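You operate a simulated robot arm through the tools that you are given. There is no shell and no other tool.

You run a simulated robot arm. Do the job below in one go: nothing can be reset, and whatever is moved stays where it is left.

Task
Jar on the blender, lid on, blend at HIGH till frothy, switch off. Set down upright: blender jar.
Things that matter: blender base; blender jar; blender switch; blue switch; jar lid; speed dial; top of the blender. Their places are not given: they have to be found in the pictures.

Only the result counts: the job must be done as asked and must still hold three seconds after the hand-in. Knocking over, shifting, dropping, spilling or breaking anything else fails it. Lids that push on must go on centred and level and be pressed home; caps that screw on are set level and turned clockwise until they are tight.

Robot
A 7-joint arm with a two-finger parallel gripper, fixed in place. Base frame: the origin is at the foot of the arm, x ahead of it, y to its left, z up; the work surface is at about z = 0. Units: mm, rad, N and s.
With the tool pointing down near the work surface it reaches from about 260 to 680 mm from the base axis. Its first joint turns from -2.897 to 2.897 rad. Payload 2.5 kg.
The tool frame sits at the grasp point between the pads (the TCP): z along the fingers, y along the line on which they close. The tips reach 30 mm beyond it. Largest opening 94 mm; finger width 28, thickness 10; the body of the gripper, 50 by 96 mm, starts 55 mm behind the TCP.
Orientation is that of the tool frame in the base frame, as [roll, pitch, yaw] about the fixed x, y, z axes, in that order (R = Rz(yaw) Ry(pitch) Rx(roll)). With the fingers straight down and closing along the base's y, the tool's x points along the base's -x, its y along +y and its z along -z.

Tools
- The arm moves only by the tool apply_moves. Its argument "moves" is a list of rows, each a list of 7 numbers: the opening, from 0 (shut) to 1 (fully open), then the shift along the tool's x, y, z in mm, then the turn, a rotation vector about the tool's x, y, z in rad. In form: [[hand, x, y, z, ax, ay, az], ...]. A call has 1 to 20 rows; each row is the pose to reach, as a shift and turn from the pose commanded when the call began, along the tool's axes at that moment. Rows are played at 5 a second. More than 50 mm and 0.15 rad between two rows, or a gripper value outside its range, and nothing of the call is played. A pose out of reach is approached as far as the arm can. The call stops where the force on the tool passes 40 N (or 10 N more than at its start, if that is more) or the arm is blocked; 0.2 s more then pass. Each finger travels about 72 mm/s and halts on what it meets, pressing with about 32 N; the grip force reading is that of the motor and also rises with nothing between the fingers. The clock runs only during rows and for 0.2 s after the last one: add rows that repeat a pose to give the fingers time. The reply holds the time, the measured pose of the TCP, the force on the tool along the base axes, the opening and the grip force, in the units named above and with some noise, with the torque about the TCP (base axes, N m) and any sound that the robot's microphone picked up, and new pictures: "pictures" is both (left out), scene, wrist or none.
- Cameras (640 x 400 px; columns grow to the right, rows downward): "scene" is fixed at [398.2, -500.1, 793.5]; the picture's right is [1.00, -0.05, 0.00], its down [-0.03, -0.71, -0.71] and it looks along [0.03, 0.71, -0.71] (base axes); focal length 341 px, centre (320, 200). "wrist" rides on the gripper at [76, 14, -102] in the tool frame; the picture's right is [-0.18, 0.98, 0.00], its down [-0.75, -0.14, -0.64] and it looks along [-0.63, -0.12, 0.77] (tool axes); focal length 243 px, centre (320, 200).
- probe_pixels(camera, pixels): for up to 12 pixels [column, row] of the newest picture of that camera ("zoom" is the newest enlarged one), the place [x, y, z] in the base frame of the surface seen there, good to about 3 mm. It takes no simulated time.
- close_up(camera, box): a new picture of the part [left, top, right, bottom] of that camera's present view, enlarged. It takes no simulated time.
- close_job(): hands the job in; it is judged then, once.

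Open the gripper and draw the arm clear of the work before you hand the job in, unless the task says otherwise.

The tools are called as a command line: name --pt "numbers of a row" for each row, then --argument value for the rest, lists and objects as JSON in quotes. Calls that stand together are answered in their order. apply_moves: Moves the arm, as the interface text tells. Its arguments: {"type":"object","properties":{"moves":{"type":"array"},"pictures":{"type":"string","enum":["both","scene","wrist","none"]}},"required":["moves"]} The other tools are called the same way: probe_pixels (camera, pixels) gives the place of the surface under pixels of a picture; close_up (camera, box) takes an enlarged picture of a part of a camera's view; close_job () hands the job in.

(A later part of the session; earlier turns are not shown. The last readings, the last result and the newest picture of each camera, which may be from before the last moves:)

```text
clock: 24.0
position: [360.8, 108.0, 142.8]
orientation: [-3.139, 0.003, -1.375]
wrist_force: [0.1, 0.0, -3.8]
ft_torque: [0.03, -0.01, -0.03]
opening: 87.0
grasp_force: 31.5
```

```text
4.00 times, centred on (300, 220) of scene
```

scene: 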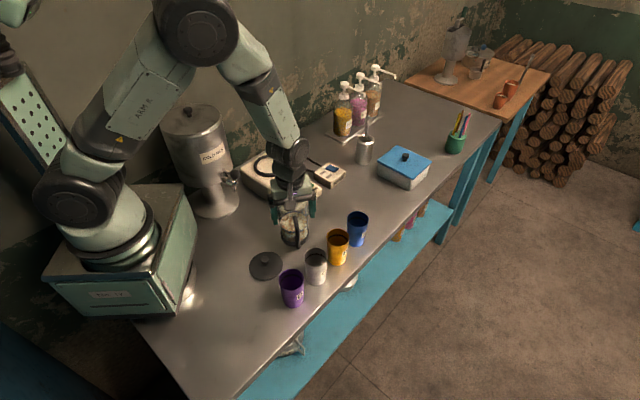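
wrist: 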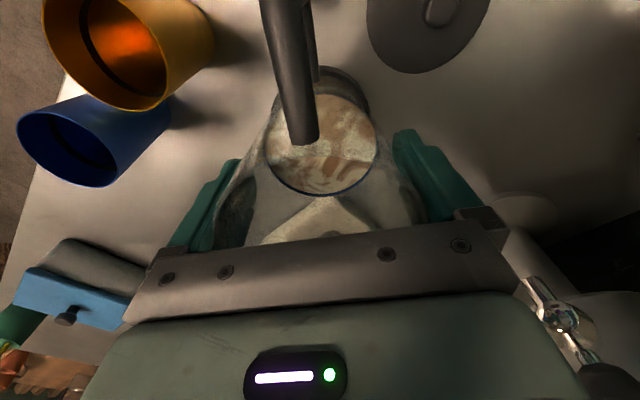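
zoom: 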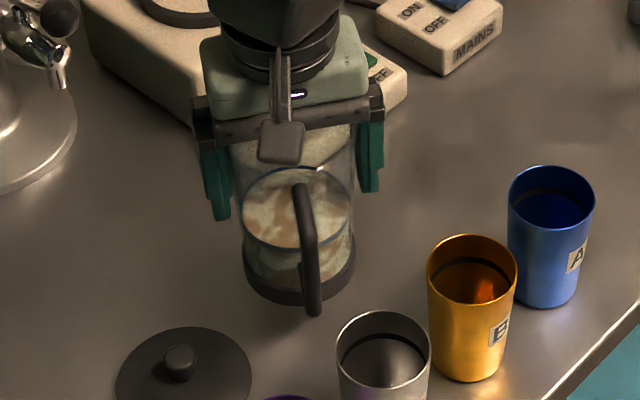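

The jar hangs upright (about 0.4 kg). I raise it further and swing it aside to the right so that the ring seat becomes visible to the scene camera for precise probing.

apply_moves --pt "0.5 0 0 -5 0 0 0" --pt "0.5 0 0 -15 0 0 0" --pt "0.5 0 0 -28 0 0 0" --pt "0.5 -3 -3 -42 0 0 0" --pt "0.5 -8 -9 -56 0 0 0" --pt "0.5 -16 -18 -69 0 0 0" --pt "0.5 -26 -29 -79 0 0 0" --pt "0.5 -37 -42 -85 0 0 0" --pt "0.5 -48 -55 -87 0 0 0" --pt "0.5 -58 -66 -87 0 0 0" --pt "0.5 -66 -75 -87 0 0 0" --pt "0.5 -72 -82 -87 0 0 0" --pt "0.5 -76 -86 -87 0 0 0" --pt "0.5 -77 -87 -87 0 0 0" --pictures "both"

close_up --camera "scene" --box '[240, 145, 304, 185]'

```text
clock: 27.0
position: [430.6, 199.2, 229.5]
orientation: [-3.138, 0.002, -1.375]
wrist_force: [0.5, 0.6, -2.9]
ft_torque: [0.0, -0.01, -0.04]
opening: 87.1
grasp_force: 31.8
```

scene: 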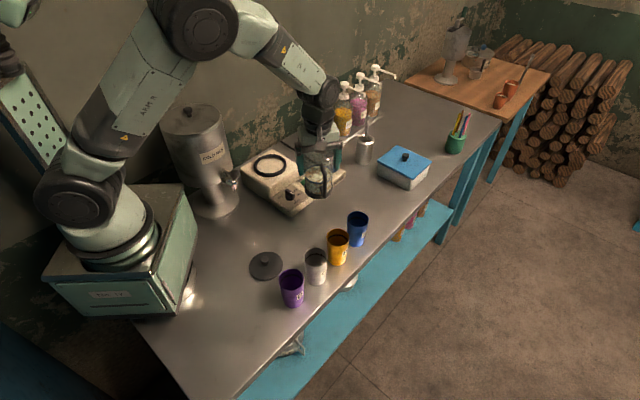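
wrist: 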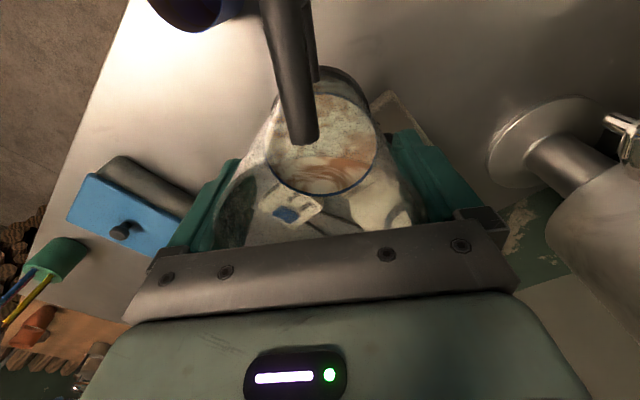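

```text
10.00 times, centred on (272, 165) of scene
```

zoom: 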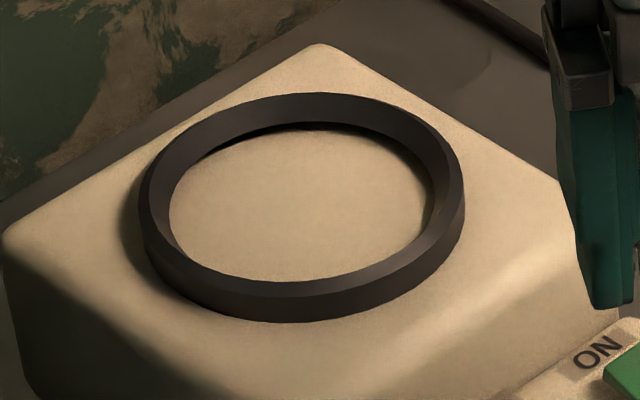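

The ring has a bevelled inner wall. I probe symmetrical points around its top edge and its floor in the zoomed picture.

probe_pixels --camera "zoom" --pixels '[[145, 205], [460, 200], [300, 96], [300, 288], [175, 140], [430, 135], [180, 262], [425, 262], [240, 105], [365, 103], [240, 284], [365, 284]]'

probe_pixels --camera "zoom" --pixels '[[300, 200], [185, 205], [425, 205], [300, 145], [300, 265], [320, 50], [10, 230], [590, 310], [230, 170], [370, 170], [230, 240], [370, 240]]'

close_up --camera "scene" --box '[280, 120, 360, 210]'

```text
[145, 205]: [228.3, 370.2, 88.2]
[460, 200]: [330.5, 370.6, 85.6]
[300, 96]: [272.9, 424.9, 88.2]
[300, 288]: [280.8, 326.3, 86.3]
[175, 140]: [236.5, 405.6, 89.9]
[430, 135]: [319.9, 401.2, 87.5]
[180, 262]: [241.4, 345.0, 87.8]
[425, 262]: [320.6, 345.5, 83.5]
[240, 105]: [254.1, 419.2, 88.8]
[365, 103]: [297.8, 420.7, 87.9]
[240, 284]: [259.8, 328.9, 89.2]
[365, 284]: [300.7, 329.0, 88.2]
```

```text
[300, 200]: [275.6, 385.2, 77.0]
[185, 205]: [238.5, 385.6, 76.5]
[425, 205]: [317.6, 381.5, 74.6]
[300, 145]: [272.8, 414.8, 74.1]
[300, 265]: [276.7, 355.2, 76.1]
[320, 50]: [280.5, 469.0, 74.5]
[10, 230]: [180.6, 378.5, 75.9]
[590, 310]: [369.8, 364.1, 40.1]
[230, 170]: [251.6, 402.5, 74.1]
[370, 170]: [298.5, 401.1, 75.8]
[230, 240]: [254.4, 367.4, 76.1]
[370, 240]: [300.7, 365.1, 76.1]
```

```text
4.44 times, centred on (320, 165) of scene
```

zoom: 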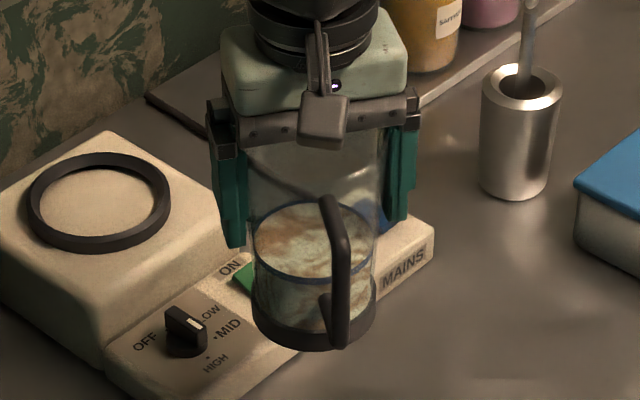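

Ring centre fits to (279,375) with radius 50, floor at z ≈ 75.5. I now carry the jar smoothly above it at the present height.

apply_moves --pt "0.5 -1.8 1.0 0 0 0 0" --pt "0.5 -6.9 3.9 0 0 0 0" --pt "0.5 -14.9 8.5 0 0 0 0" --pt "0.5 -25.4 14.5 0 0 0 0" --pt "0.5 -38 21.7 0 0 0 0" --pt "0.5 -52.2 29.8 0 0 0 0" --pt "0.5 -67.7 38.6 0 0 0 0" --pt "0.5 -83.9 47.9 0 0 0 0" --pt "0.5 -100.7 57.4 0 0 0 0" --pt "0.5 -117.4 66.9 0 0 0 0" --pt "0.5 -133.6 76.2 0 0 0 0" --pt "0.5 -149.1 85 0 0 0 0" --pt "0.5 -163.3 93.1 0 0 0 0" --pt "0.5 -175.9 100.3 0 0 0 0" --pt "0.5 -186.4 106.3 0 0 0 0" --pt "0.5 -194.4 110.9 0 0 0 0" --pt "0.5 -199.5 113.8 0 0 0 0" --pt "0.5 -201.3 114.8 0 0 0 0" --pt "0.5 -201.3 114.8 0 0 0 0" --pictures "both"

close_up --camera "scene" --box '[220, 90, 340, 200]'

```text
clock: 31.0
position: [279.4, 374.2, 231.2]
orientation: [-3.138, 0.002, -1.376]
wrist_force: [-0.1, 0.4, -3.6]
ft_torque: [0.04, 0.0, -0.02]
opening: 86.8
grasp_force: 32.3
```

scene: 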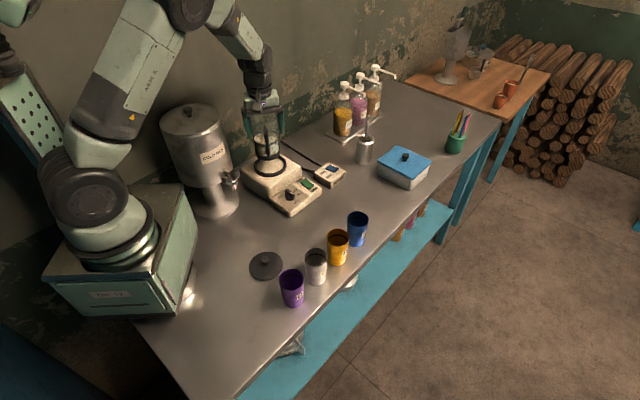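
wrist: 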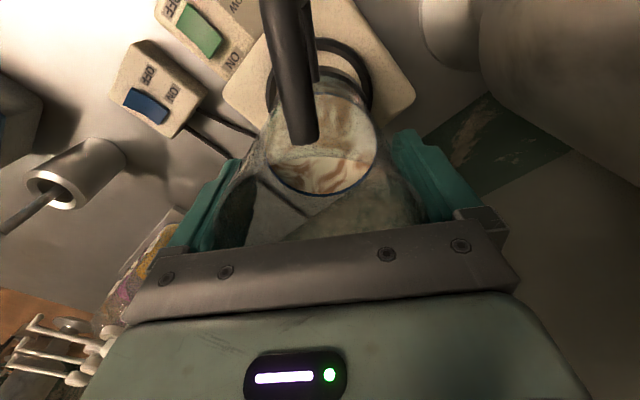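

```text
3.64 times, centred on (280, 145) of scene
```

zoom: 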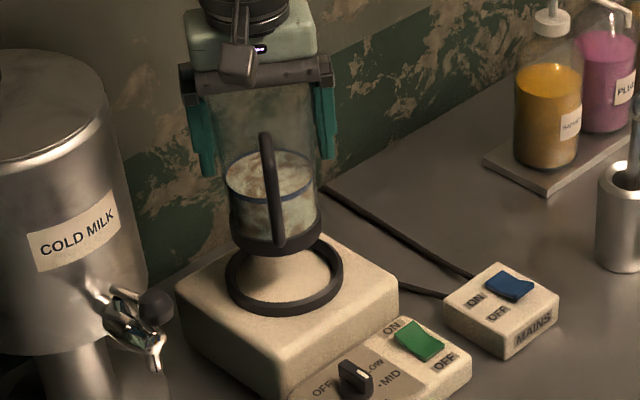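

The jar is above the ring and centred on it (ring cols 266–373 around 320). I lower it to ~8 mm above the floor of the seat, then check.

apply_moves --pt "0.5 0 0 5 0 0 0" --pt "0.5 0 0 14 0 0 0" --pt "0.5 0 0 24 0 0 0" --pt "0.5 0 0 33 0 0 0" --pt "0.5 0 0 40 0 0 0" --pt "0.5 0 0 45 0 0 0" --pt "0.5 0 0 48 0 0 0" --pt "0.5 0 0 48 0 0 0" --pictures "both"

close_up --camera "scene" --box '[230, 115, 310, 195]'

close_up --camera "wrist" --box '[220, 0, 420, 125]'

```text
clock: 32.8
position: [279.4, 374.9, 182.7]
orientation: [-3.137, 0.002, -1.375]
wrist_force: [-0.5, -0.5, -2.8]
ft_torque: [0.04, 0.0, 0.01]
opening: 86.8
grasp_force: 31.8
```

scene: 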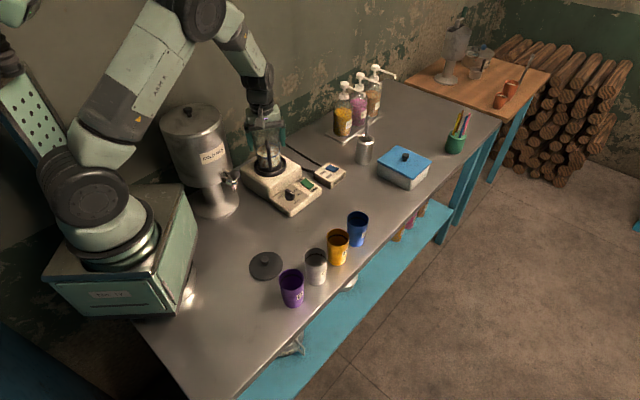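
wrist: 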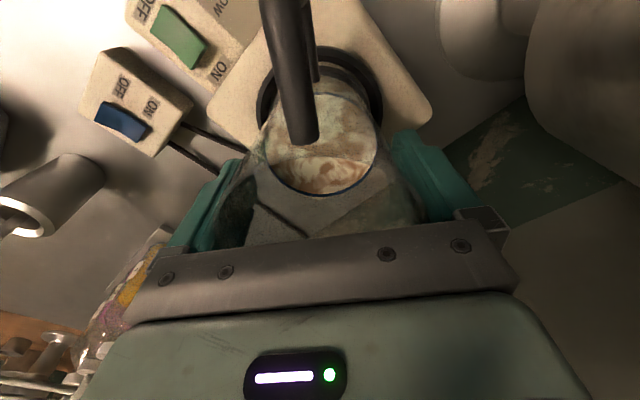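

```text
5.00 times, centred on (270, 155) of scene
```

zoom: 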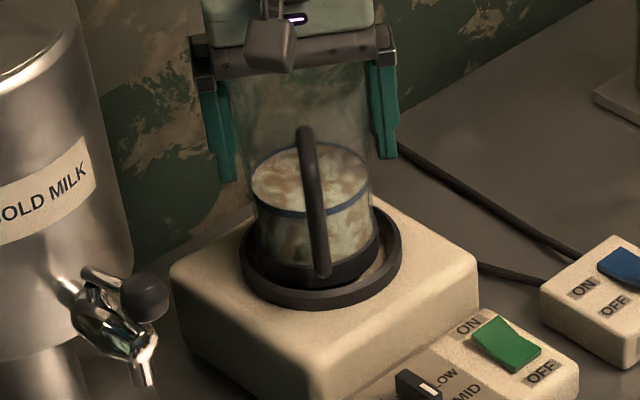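

```text
3.20 times, centred on (320, 62) of wrist
```

zoom: 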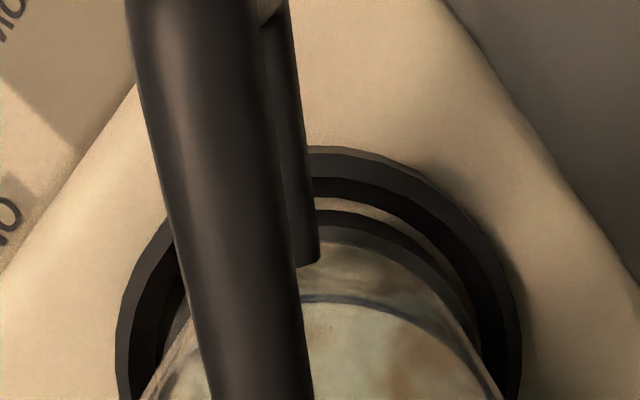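

The jar base sits about 1.5 mm too far toward -x in the ring. I look closer at the near gap to judge the y centring before lowering.

close_up --camera "wrist" --box '[250, 30, 394, 120]'

close_up --camera "scene" --box '[246, 145, 294, 180]'

```text
4.44 times, centred on (322, 75) of wrist
```

zoom: 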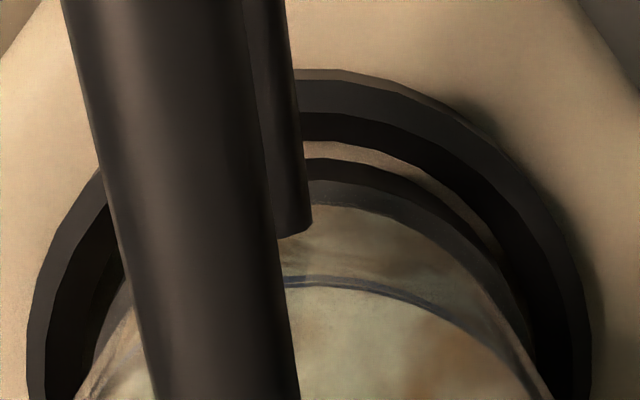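

```text
11.43 times, centred on (270, 162) of scene
```

zoom: 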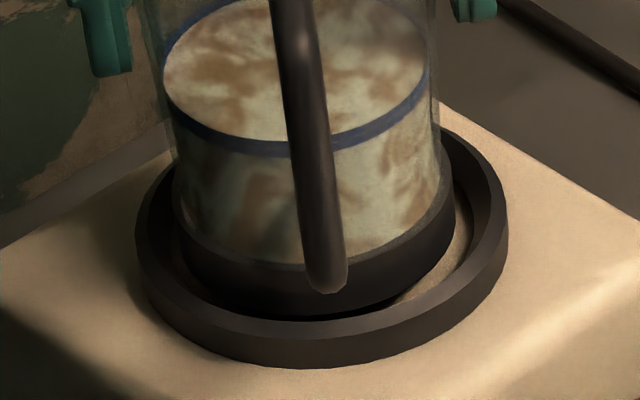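

Y is centred within ~1 mm; I correct by about +1.8 mm x / -0.5 mm y and lower slowly into the seat.

apply_moves --pt "0.5 0.8 -1.7 0 0 0 0" --pt "0.5 0.8 -1.7 2 0 0 0" --pt "0.5 0.8 -1.7 4 0 0 0" --pt "0.5 0.8 -1.7 6 0 0 0" --pt "0.5 0.8 -1.7 7.5 0 0 0" --pt "0.5 0.8 -1.7 8.5 0 0 0" --pt "0.5 0.8 -1.7 8.5 0 0 0" --pictures "both"

close_up --camera "scene" --box '[246, 145, 294, 180]'

```text
clock: 34.4
position: [280.4, 375.9, 175.5]
orientation: [-3.137, 0.003, -1.376]
wrist_force: [-0.1, -0.2, -3.2]
ft_torque: [0.0, 0.0, 0.03]
opening: 86.8
grasp_force: 31.5
```

scene: 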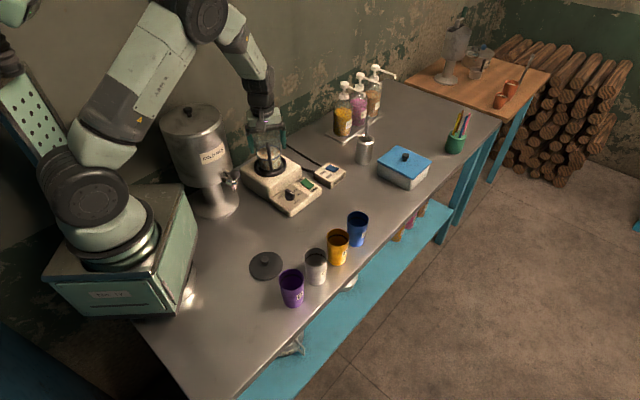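
wrist: 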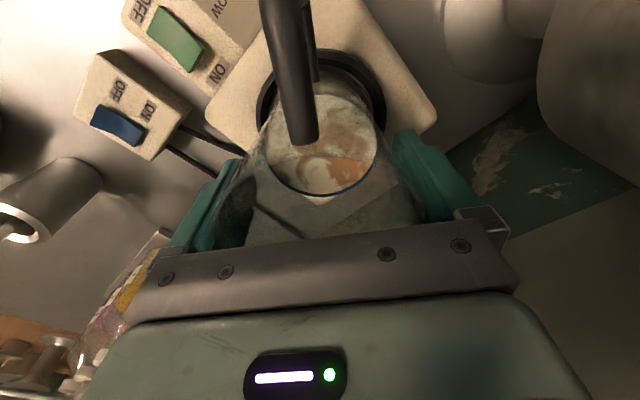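

```text
11.43 times, centred on (270, 162) of scene
```

zoom: 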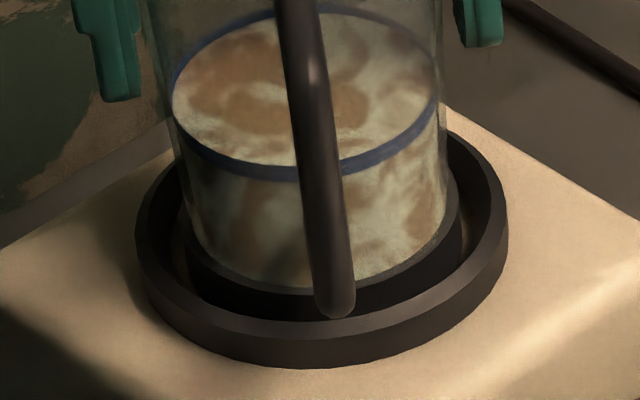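

Now the gaps on both sides match. I lower in 1 mm steps until the seat takes the weight.

apply_moves --pt "0.5 0 0 1 0 0 0" --pt "0.5 0 0 1.7 0 0 0" --pt "0.5 0 0 2.4 0 0 0" --pt "0.5 0 0 2.4 0 0 0" --pictures "none"

```text
clock: 35.4
position: [281.2, 375.3, 172.5]
orientation: [-3.138, 0.004, -1.375]
wrist_force: [-2.8, -6.4, 19.8]
ft_torque: [-0.2, 0.04, 0.0]
opening: 87.0
grasp_force: 31.9
```

Contact with the seat (Fz ≈ +20 N). I relieve the push by ~1 mm, check, then open.

apply_moves --pt "0.5 0 0 -0.6 0 0 0" --pt "0.5 0 0 -1.0 0 0 0" --pt "0.5 0 0 -1.0 0 0 0" --pictures "none"

```text
clock: 36.2
position: [280.2, 375.4, 173.2]
orientation: [-3.14, 0.003, -1.376]
wrist_force: [-0.4, -2.5, 7.1]
ft_torque: [0.13, -0.21, -0.04]
opening: 86.9
grasp_force: 31.4
```

The remaining force is small. I open the fingers and wait a moment before lifting.

apply_moves --pt "0.94 0 0 -0.3 0 0 0" --pt "0.97 0 0 -0.3 0 0 0" --pt "1.0 0 0 -0.3 0 0 0" --pt "1.0 0 0 -0.3 0 0 0" --pictures "both"

close_up --camera "wrist" --box '[180, 60, 460, 235]'

close_up --camera "scene" --box '[246, 145, 294, 180]'

```text
clock: 37.2
position: [281.3, 375.0, 172.2]
orientation: [-3.138, 0.003, -1.373]
wrist_force: [-0.1, -0.2, -1.3]
ft_torque: [-0.03, -0.02, -0.01]
opening: 94.0
grasp_force: 0.0
```

scene: 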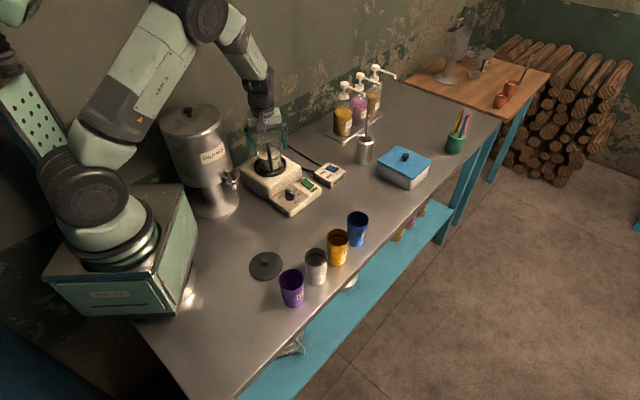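
wrist: 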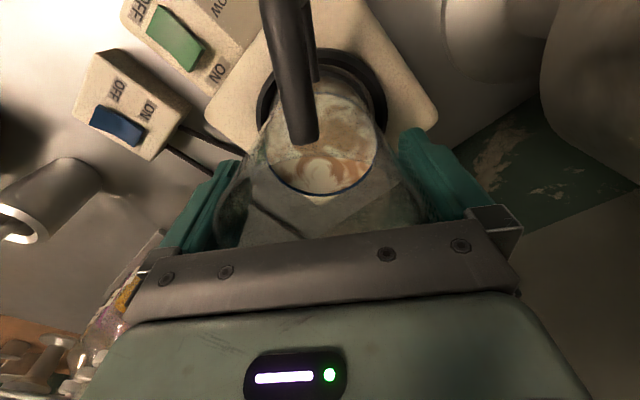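

```text
2.29 times, centred on (320, 148) of wrist
```

zoom: 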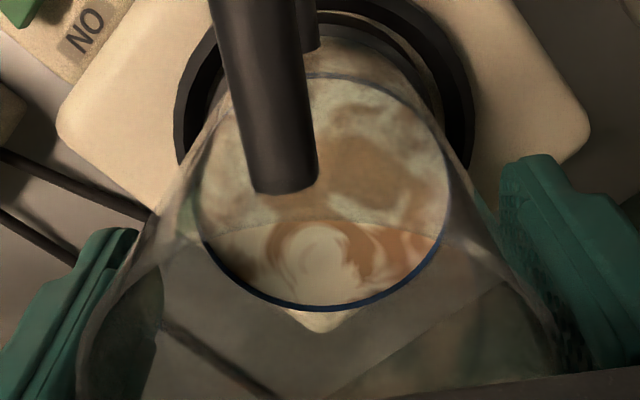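

```text
11.43 times, centred on (270, 162) of scene
```

zoom: 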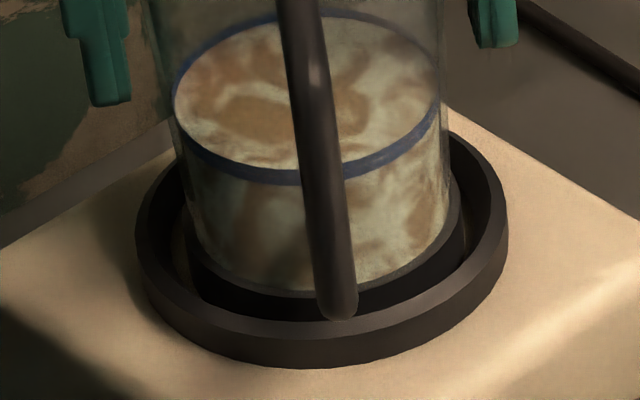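

The jar stands centred in the ring. I lift straight up clear of the rim.

apply_moves --pt "1.0 0 0 -10 0 0 0" --pt "1.0 0 0 -25 0 0 0" --pt "1.0 0 0 -45 0 0 0" --pt "1.0 0 0 -65 0 0 0" --pt "1.0 0 0 -90 0 0 0" --pt "1.0 0 0 -115 0 0 0" --pt "1.0 0 0 -130 0 0 0" --pt "1.0 0 0 -130 0 0 0" --pictures "both"

close_up --camera "wrist" --box '[200, 20, 440, 170]'

close_up --camera "scene" --box '[230, 95, 320, 195]'

```text
clock: 39.0
position: [280.1, 376.0, 302.6]
orientation: [-3.138, 0.003, -1.376]
wrist_force: [0.4, 0.6, -0.1]
ft_torque: [0.01, 0.0, 0.01]
opening: 93.9
grasp_force: 0.1
```

scene: 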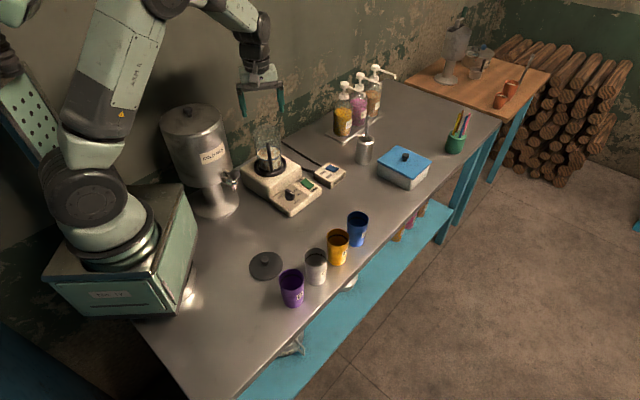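
wrist: 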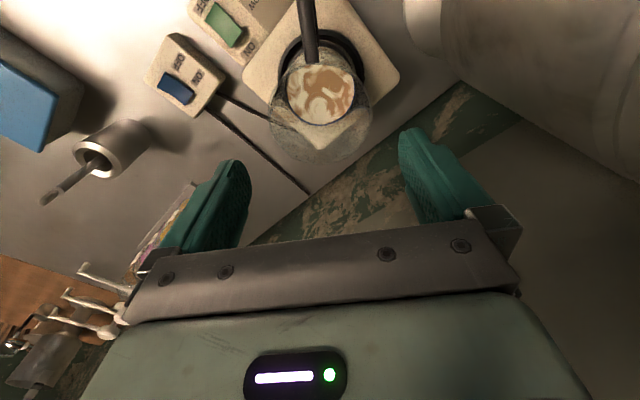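

```text
2.67 times, centred on (320, 95) of wrist
```

zoom: 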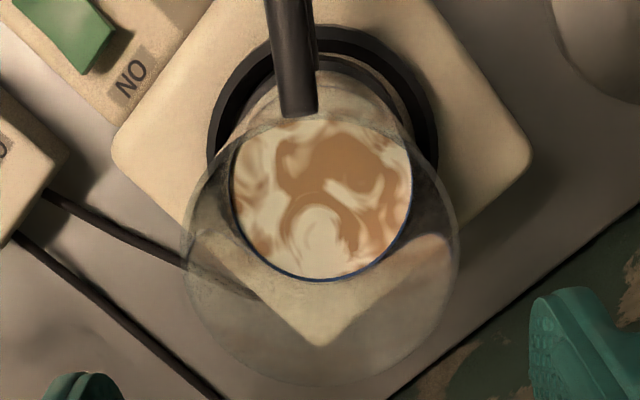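

```text
4.00 times, centred on (275, 145) of scene
```

zoom: 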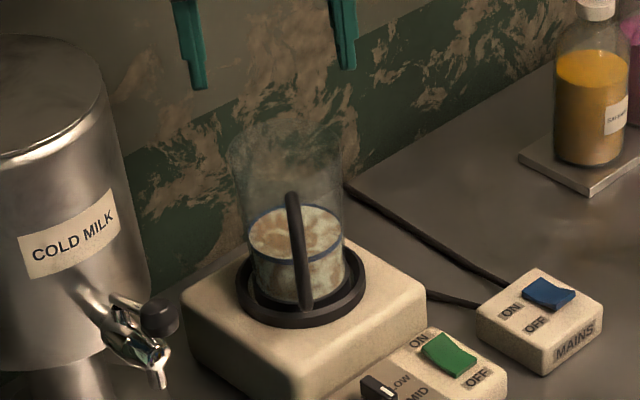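

The jar is seated upright on the base (axis ≈ (280.5,375)). Next I fly over to above the lid, near (280,37), staying high until past the jar.

apply_moves --pt "1.0 15 3 0 0 0 0" --pt "1.0 40 8 0 0 0 0" --pt "0.9 70 14 0 0 0 0" --pt "0.8 105 21 0 0 0 0" --pt "0.6 138.3 27.7 10 0 0 0" --pt "0.5 166 33.2 30 0 0 0" --pt "0.5 193.6 38.7 50 0 0 0" --pt "0.5 221.3 44.3 70 0 0 0" --pt "0.5 248.9 49.8 90 0 0 0" --pt "0.5 276.6 55.3 110 0 0 0" --pt "0.5 304.2 60.9 130 0 0 0" --pt "0.5 331.9 66.4 150 0 0 0" --pt "0.5 331.9 66.4 150 0 0 0" --pictures "both"

close_up --camera "wrist" --box '[220, 30, 420, 180]'

```text
clock: 41.8
position: [280.0, 36.6, 149.7]
orientation: [-3.139, 0.004, -1.376]
wrist_force: [-0.6, -0.2, -0.4]
ft_torque: [0.01, -0.01, -0.02]
opening: 46.9
grasp_force: 0.0
```

scene: 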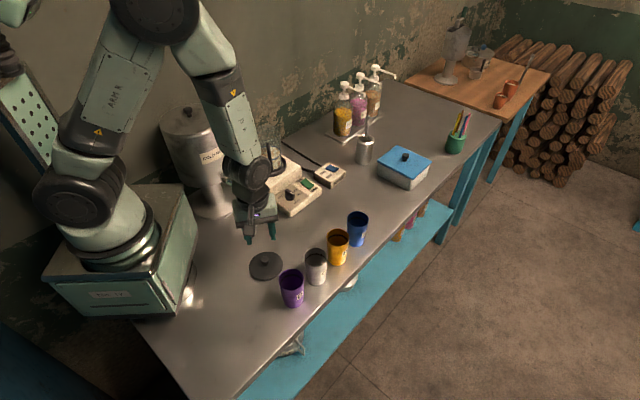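
wrist: 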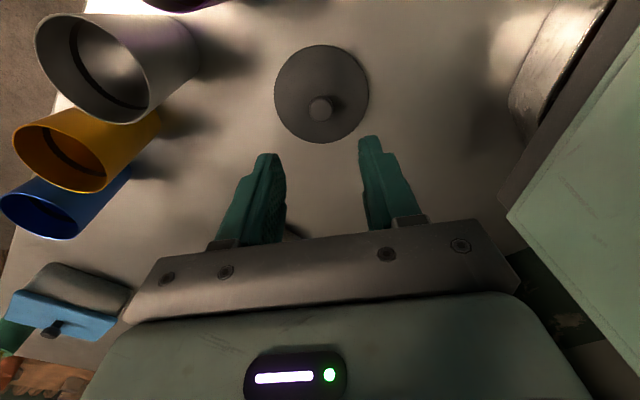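

```text
2.67 times, centred on (320, 105) of wrist
```

zoom: 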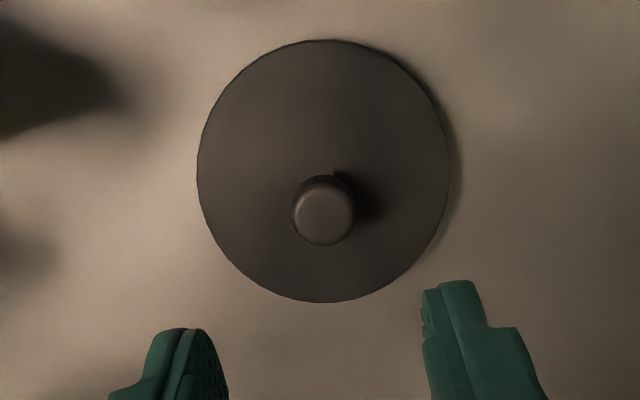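

Lid disc and knob are at wrist (321,97)/(321,108). I probe the knob and disc edges for exact placement.

probe_pixels --camera "wrist" --pixels '[[321, 108], [315, 108], [327, 108], [321, 101], [321, 116], [276, 95], [366, 95], [321, 47], [321, 140], [300, 70], [345, 70], [300, 120]]'

probe_pixels --camera "scene" --pixels '[[265, 257], [265, 260], [250, 265], [282, 265], [266, 253], [266, 277], [256, 258], [276, 258]]'

close_up --camera "scene" --box '[240, 240, 304, 285]'

```text
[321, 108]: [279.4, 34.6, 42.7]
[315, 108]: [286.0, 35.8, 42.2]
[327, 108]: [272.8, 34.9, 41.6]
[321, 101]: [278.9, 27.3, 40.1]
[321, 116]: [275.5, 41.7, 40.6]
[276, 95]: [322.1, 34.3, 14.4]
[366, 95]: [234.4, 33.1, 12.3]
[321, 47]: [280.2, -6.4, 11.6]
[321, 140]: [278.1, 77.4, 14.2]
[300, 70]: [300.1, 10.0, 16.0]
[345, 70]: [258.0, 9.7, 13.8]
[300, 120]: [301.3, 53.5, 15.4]
```

```text
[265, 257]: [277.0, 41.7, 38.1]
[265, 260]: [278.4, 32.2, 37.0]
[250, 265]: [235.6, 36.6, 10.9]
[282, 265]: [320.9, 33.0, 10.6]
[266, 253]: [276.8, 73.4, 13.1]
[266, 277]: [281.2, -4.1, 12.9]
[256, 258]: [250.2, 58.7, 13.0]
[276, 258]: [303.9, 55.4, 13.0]
```

```text
8.89 times, centred on (272, 262) of scene
```

zoom: 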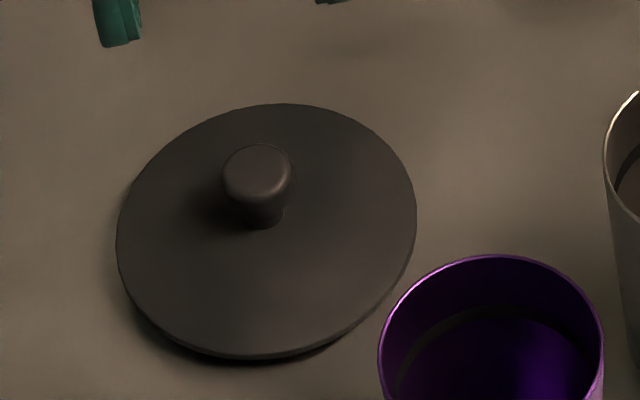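

Lid centre ≈ (278.7,35), knob top z ≈ 41, disc top z ≈ 13. I trim 1.8/1.3 mm and descend over the knob to TCP z ≈ 47.

apply_moves --pt "0.5 1.8 1.3 20 0 0 0" --pt "0.5 1.8 1.3 45 0 0 0" --pt "0.5 1.8 1.3 70 0 0 0" --pt "0.5 1.8 1.3 88 0 0 0" --pt "0.5 1.8 1.3 97 0 0 0" --pt "0.5 1.8 1.3 102 0 0 0" --pt "0.5 1.8 1.3 102 0 0 0" --pictures "both"

close_up --camera "wrist" --box '[220, 70, 420, 220]'

close_up --camera "scene" --box '[230, 220, 310, 290]'

```text
clock: 43.4
position: [279.0, 34.2, 48.5]
orientation: [-3.138, 0.0, -1.375]
wrist_force: [-1.3, -0.8, 0.2]
ft_torque: [0.01, -0.02, 0.0]
opening: 47.0
grasp_force: 0.0
```

scene: 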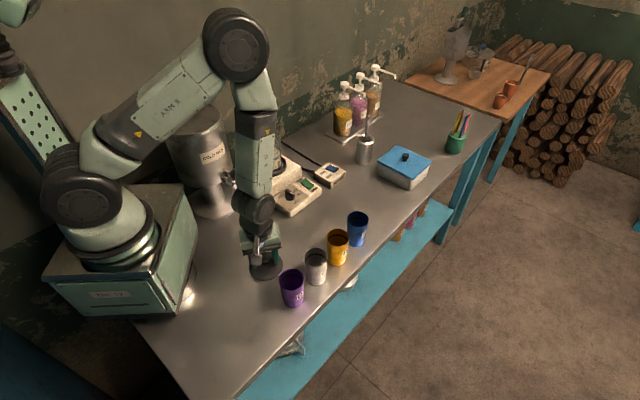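
wrist: 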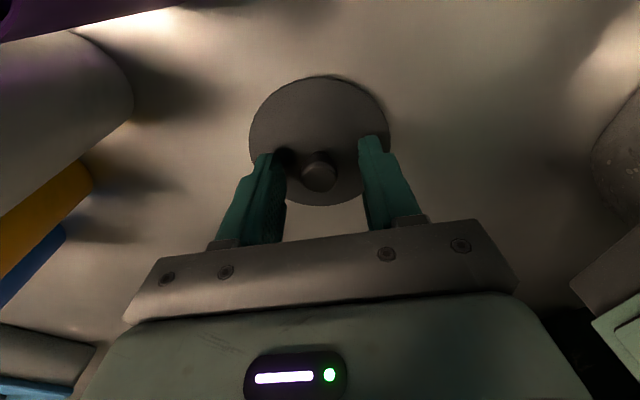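

```text
2.67 times, centred on (320, 145) of wrist
```

zoom: 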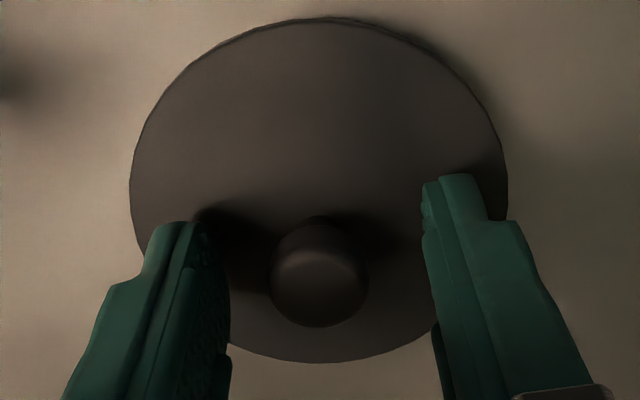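

```text
5.71 times, centred on (270, 255) of scene
```

zoom: 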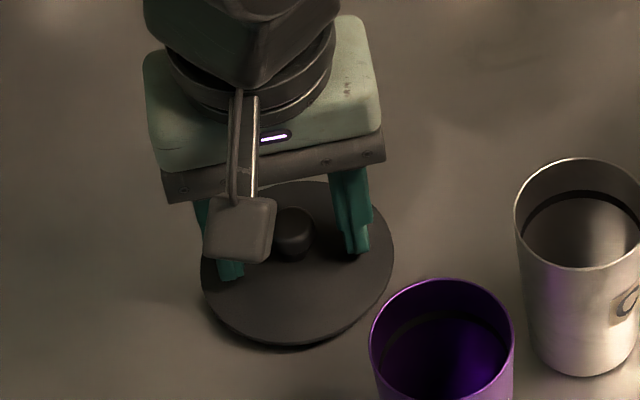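

The knob is centred between the fingers (col 320). I close on it.

apply_moves --pt "0.35 1.0 0 0 0 0 0" --pt "0.25 1.0 0 0 0 0 0" --pt "0.1 1.0 0 0 0 0 0" --pt "0.0 1.0 0 0 0 0 0" --pt "0.0 1.0 0 0 0 0 0" --pictures "wrist"

```text
clock: 44.6
position: [278.3, 34.3, 49.8]
orientation: [-3.138, 0.003, -1.375]
wrist_force: [0.3, 0.7, 1.7]
ft_torque: [0.06, 0.0, -0.02]
opening: 20.6
grasp_force: 32.5
```

wrist: 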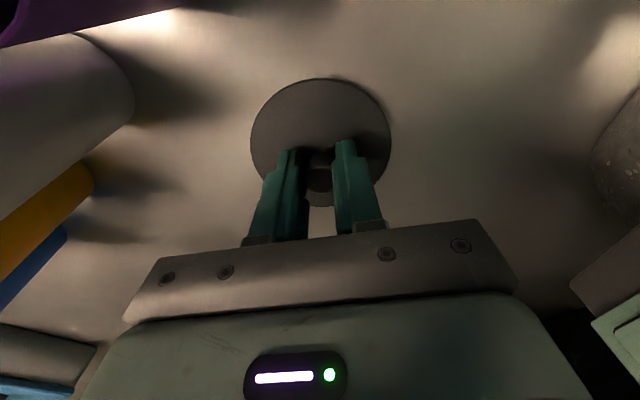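

Knob gripped at 20.6 mm. I lift slowly and check that the lid comes up level.

apply_moves --pt "0 0 0 -4 0 0 0" --pt "0 0 0 -12 0 0 0" --pt "0 0 0 -24 0 0 0" --pt "0 0 0 -40 0 0 0" --pt "0 0 0 -58 0 0 0" --pt "0 0 0 -75 0 0 0" --pt "0 0 0 -85 0 0 0" --pt "0 0 0 -85 0 0 0" --pictures "both"

close_up --camera "scene" --box '[220, 180, 310, 270]'

close_up --camera "wrist" --box '[220, 70, 420, 220]'

```text
clock: 46.4
position: [278.4, 33.4, 136.6]
orientation: [-3.139, 0.003, -1.376]
wrist_force: [0.5, -0.1, 0.0]
ft_torque: [-0.03, -0.03, 0.0]
opening: 20.4
grasp_force: 31.9
```

scene: 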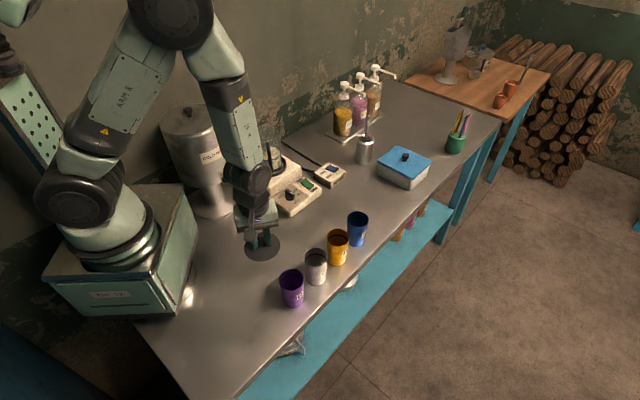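
wrist: 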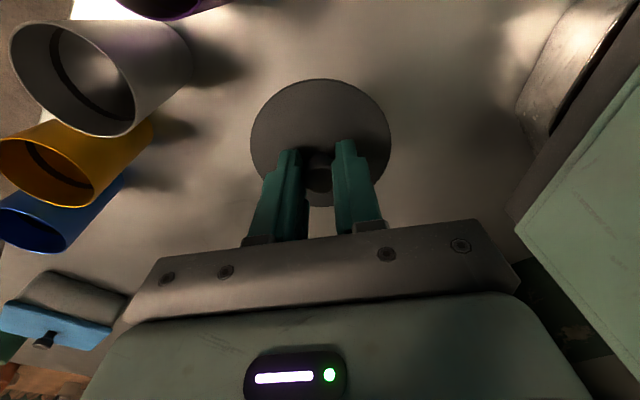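

```text
4.44 times, centred on (265, 225) of scene
```

zoom: 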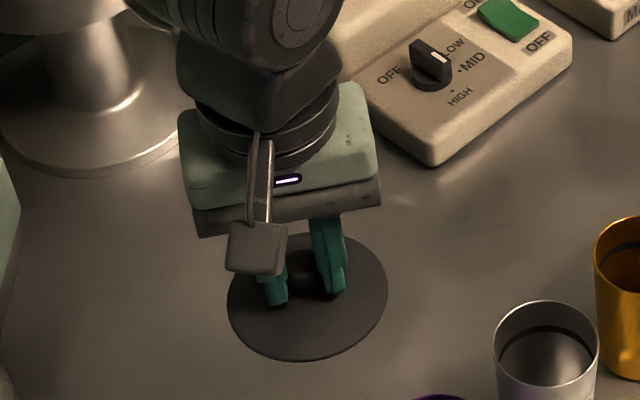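

```text
2.67 times, centred on (320, 145) of wrist
```

zoom: 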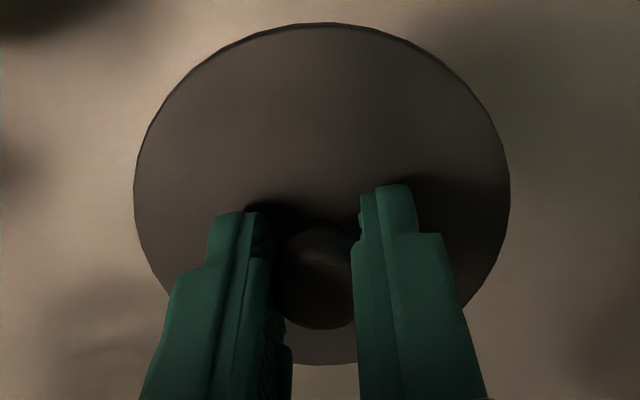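

The lid hangs level and centred on the TCP. I carry it back over the jar along the reverse path, rising first.

apply_moves --pt "0 -6.7 -1.4 -20 0 0 0" --pt "0 -20.1 -4.1 -50 0 0 0" --pt "0 -40.2 -8.1 -85 0 0 0" --pt "0 -63.6 -12.9 -115 0 0 0" --pt "0 -90.4 -18.3 -140 0 0 0" --pt "0 -117.1 -23.7 -157 0 0 0" --pt "0 -143.9 -29.1 -165 0 0 0" --pt "0 -170.7 -34.5 -167 0 0 0" --pt "0 -197.5 -39.9 -167 0 0 0" --pt "0 -224.2 -45.4 -167 0 0 0" --pt "0 -251 -50.8 -167 0 0 0" --pt "0 -274.5 -55.5 -167 0 0 0" --pt "0 -294.5 -59.6 -167 0 0 0" --pt "0 -311.3 -63 -167 0 0 0" --pt "0 -323 -65.3 -167 0 0 0" --pt "0 -331.4 -67 -167 0 0 0" --pt "0 -334.7 -67.7 -167 0 0 0" --pt "0 -334.7 -67.7 -167 0 0 0" --pictures "both"

close_up --camera "scene" --box '[225, 70, 315, 190]'

close_up --camera "wrist" --box '[200, 40, 440, 220]'

```text
clock: 50.2
position: [280.5, 373.2, 303.3]
orientation: [-3.138, 0.002, -1.375]
wrist_force: [0.6, 0.7, -0.3]
ft_torque: [-0.01, 0.01, -0.01]
opening: 20.3
grasp_force: 31.5
```

scene: 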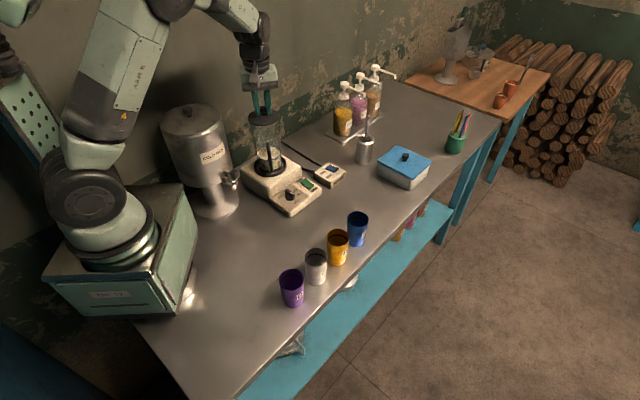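
wrist: 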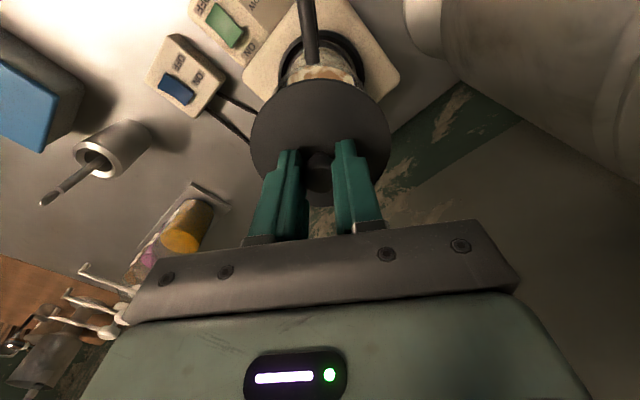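

```text
3.33 times, centred on (270, 130) of scene
```

zoom: 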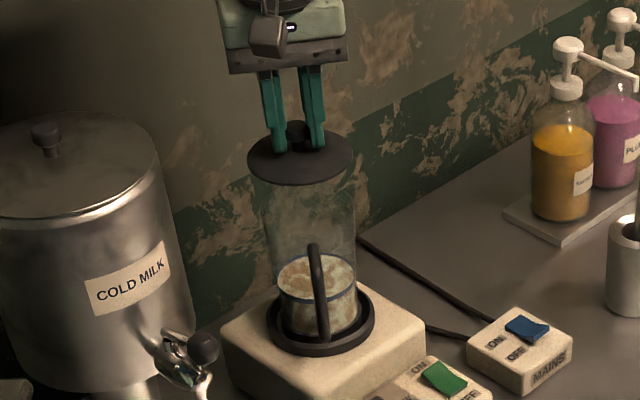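

```text
2.22 times, centred on (320, 130) of wrist
```

zoom: 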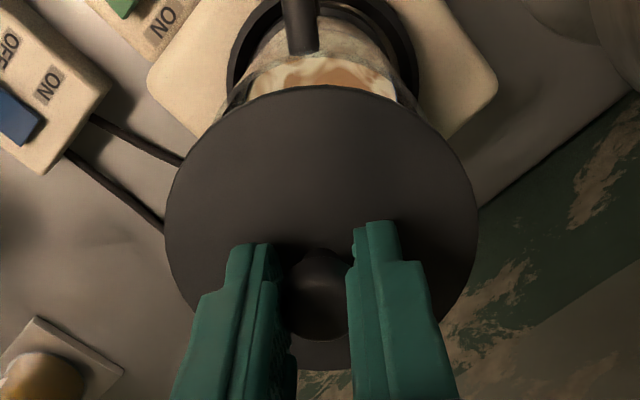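

The lid is above the jar. I lower it to a few mm above the rim and check the alignment.

apply_moves --pt "0 0 0 8 0 0 0" --pt "0 0 0 18 0 0 0" --pt "0 0 0 26 0 0 0" --pt "0 0 0 30 0 0 0" --pt "0 0 0 30 0 0 0" --pictures "both"

close_up --camera "scene" --box '[236, 90, 300, 150]'

close_up --camera "wrist" --box '[230, 40, 410, 160]'

```text
clock: 51.4
position: [281.3, 374.7, 273.3]
orientation: [-3.138, 0.002, -1.375]
wrist_force: [-0.4, -0.3, -0.9]
ft_torque: [0.02, 0.02, 0.02]
opening: 20.1
grasp_force: 32.2
```

scene: 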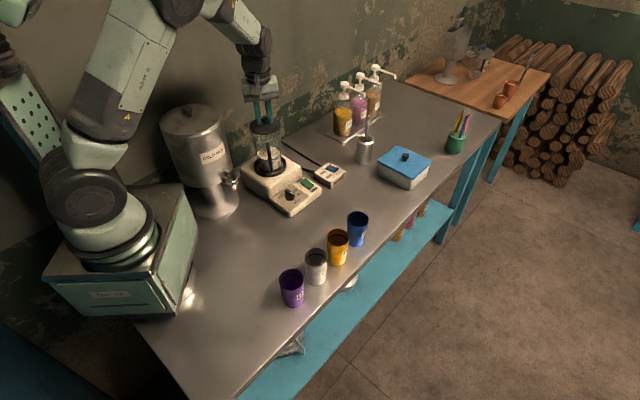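
wrist: 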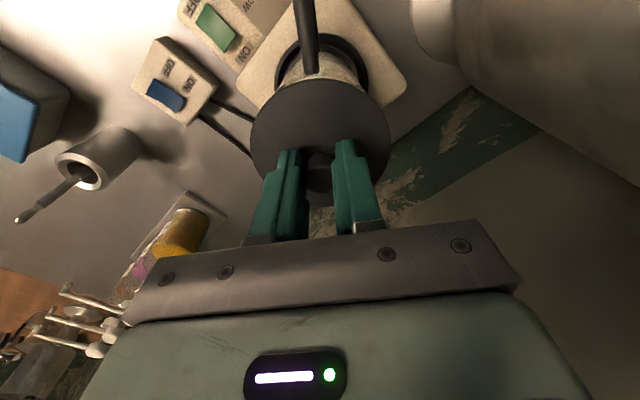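

```text
6.67 times, centred on (268, 120) of scene
```

zoom: 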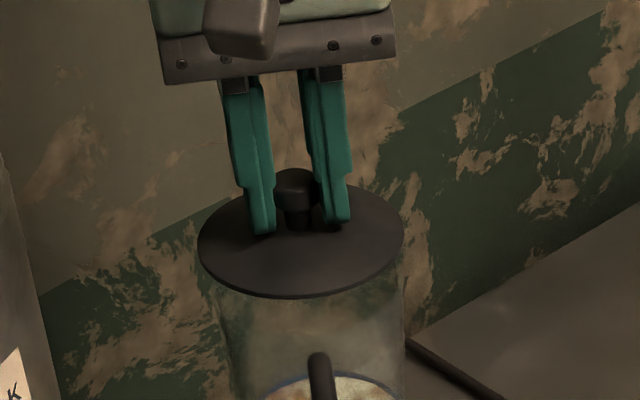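

```text
3.33 times, centred on (320, 100) of wrist
```

zoom: 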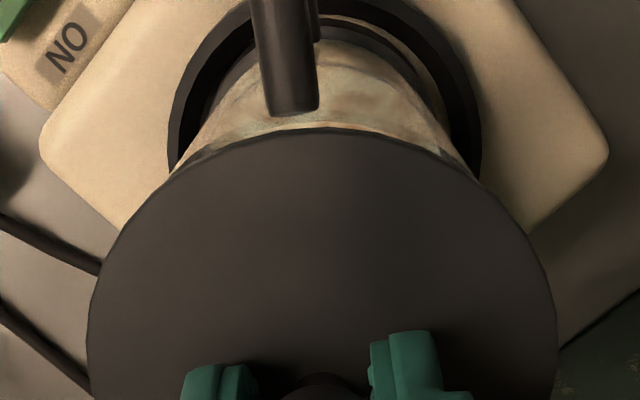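

Alignment looks good within ~1 mm. I lower slowly so the plug enters the rim, watching the force.

apply_moves --pt "0 0 0 3 0 0 0" --pt "0 0 0 6 0 0 0" --pt "0 0 0 8 0 0 0" --pt "0 0 0 10 0 0 0" --pt "0 0 0 11.5 0 0 0" --pt "0 0 0 13 0 0 0" --pt "0 0 0 13 0 0 0" --pictures "both"

close_up --camera "scene" --box '[236, 100, 300, 160]'

close_up --camera "wrist" --box '[230, 40, 410, 160]'

```text
clock: 53.0
position: [280.0, 374.3, 260.9]
orientation: [-3.138, 0.002, -1.376]
wrist_force: [-0.6, -0.1, -0.5]
ft_torque: [-0.01, 0.02, 0.02]
opening: 20.4
grasp_force: 32.0
```

scene: 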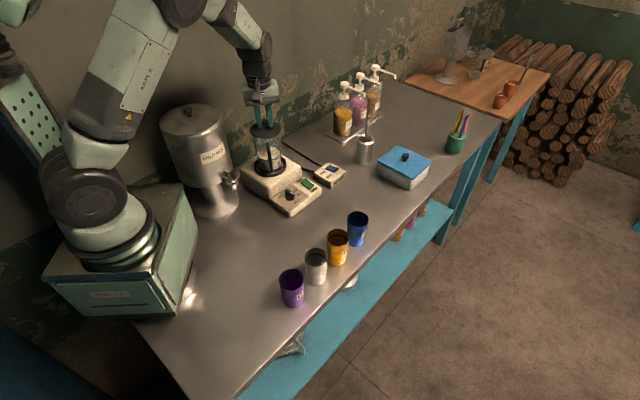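
wrist: 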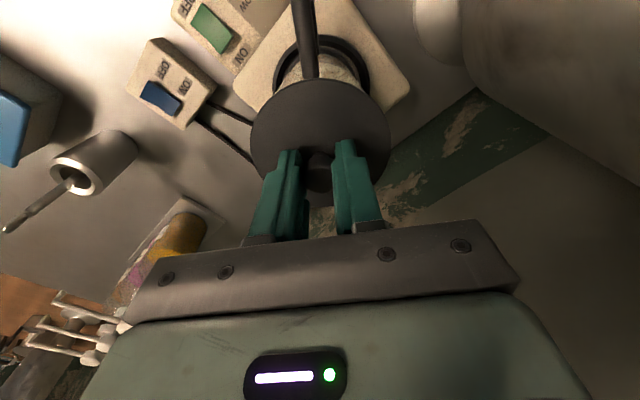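

```text
6.67 times, centred on (268, 130) of scene
```

zoom: 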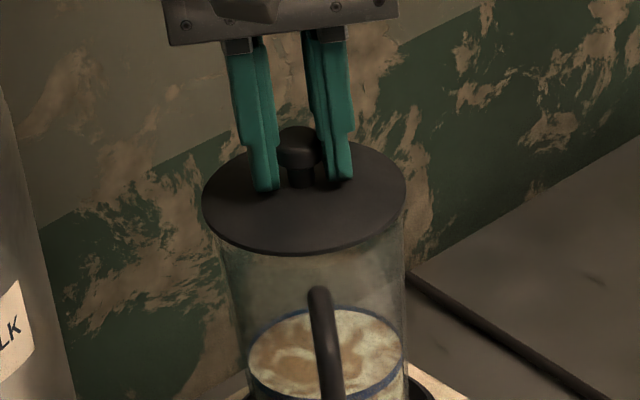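

```text
3.33 times, centred on (320, 100) of wrist
```

zoom: 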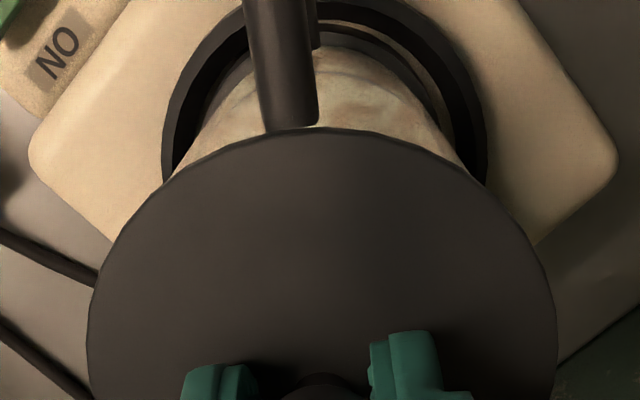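

The plug bottom is now about at rim level with no contact. I trim 0.5 mm and continue in 1 mm steps.

apply_moves --pt "0 0 -0.5 1 0 0 0" --pt "0 0 -0.5 2 0 0 0" --pt "0 0 -0.5 3 0 0 0" --pt "0 0 -0.5 3 0 0 0" --pictures "none"

```text
clock: 54.0
position: [280.5, 373.8, 257.8]
orientation: [-3.139, 0.002, -1.375]
wrist_force: [0.3, 0.5, 0.3]
ft_torque: [0.01, -0.01, -0.02]
opening: 20.3
grasp_force: 32.1
```

No contact yet; continuing down in small steps.

apply_moves --pt "0 0 0 1 0 0 0" --pt "0 0 0 2 0 0 0" --pt "0 0 0 3 0 0 0" --pt "0 0 0 3 0 0 0" --pictures "both"

close_up --camera "scene" --box '[236, 100, 300, 160]'

```text
clock: 55.0
position: [281.6, 375.3, 253.9]
orientation: [-3.138, 0.004, -1.376]
wrist_force: [0.2, 0.7, 0.7]
ft_torque: [0.01, -0.06, -0.01]
opening: 20.1
grasp_force: 31.8
```

scene: 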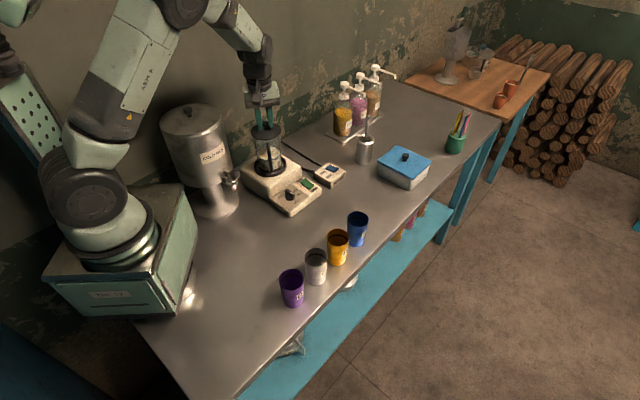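
wrist: 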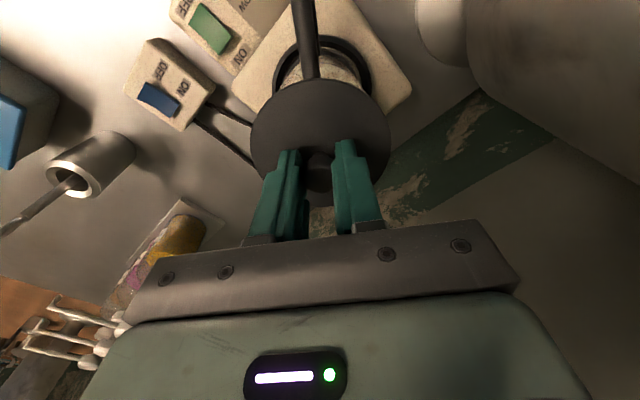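

```text
6.67 times, centred on (268, 130) of scene
```

zoom: 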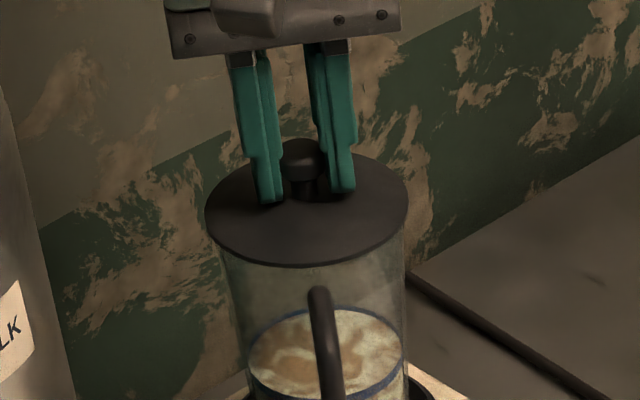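

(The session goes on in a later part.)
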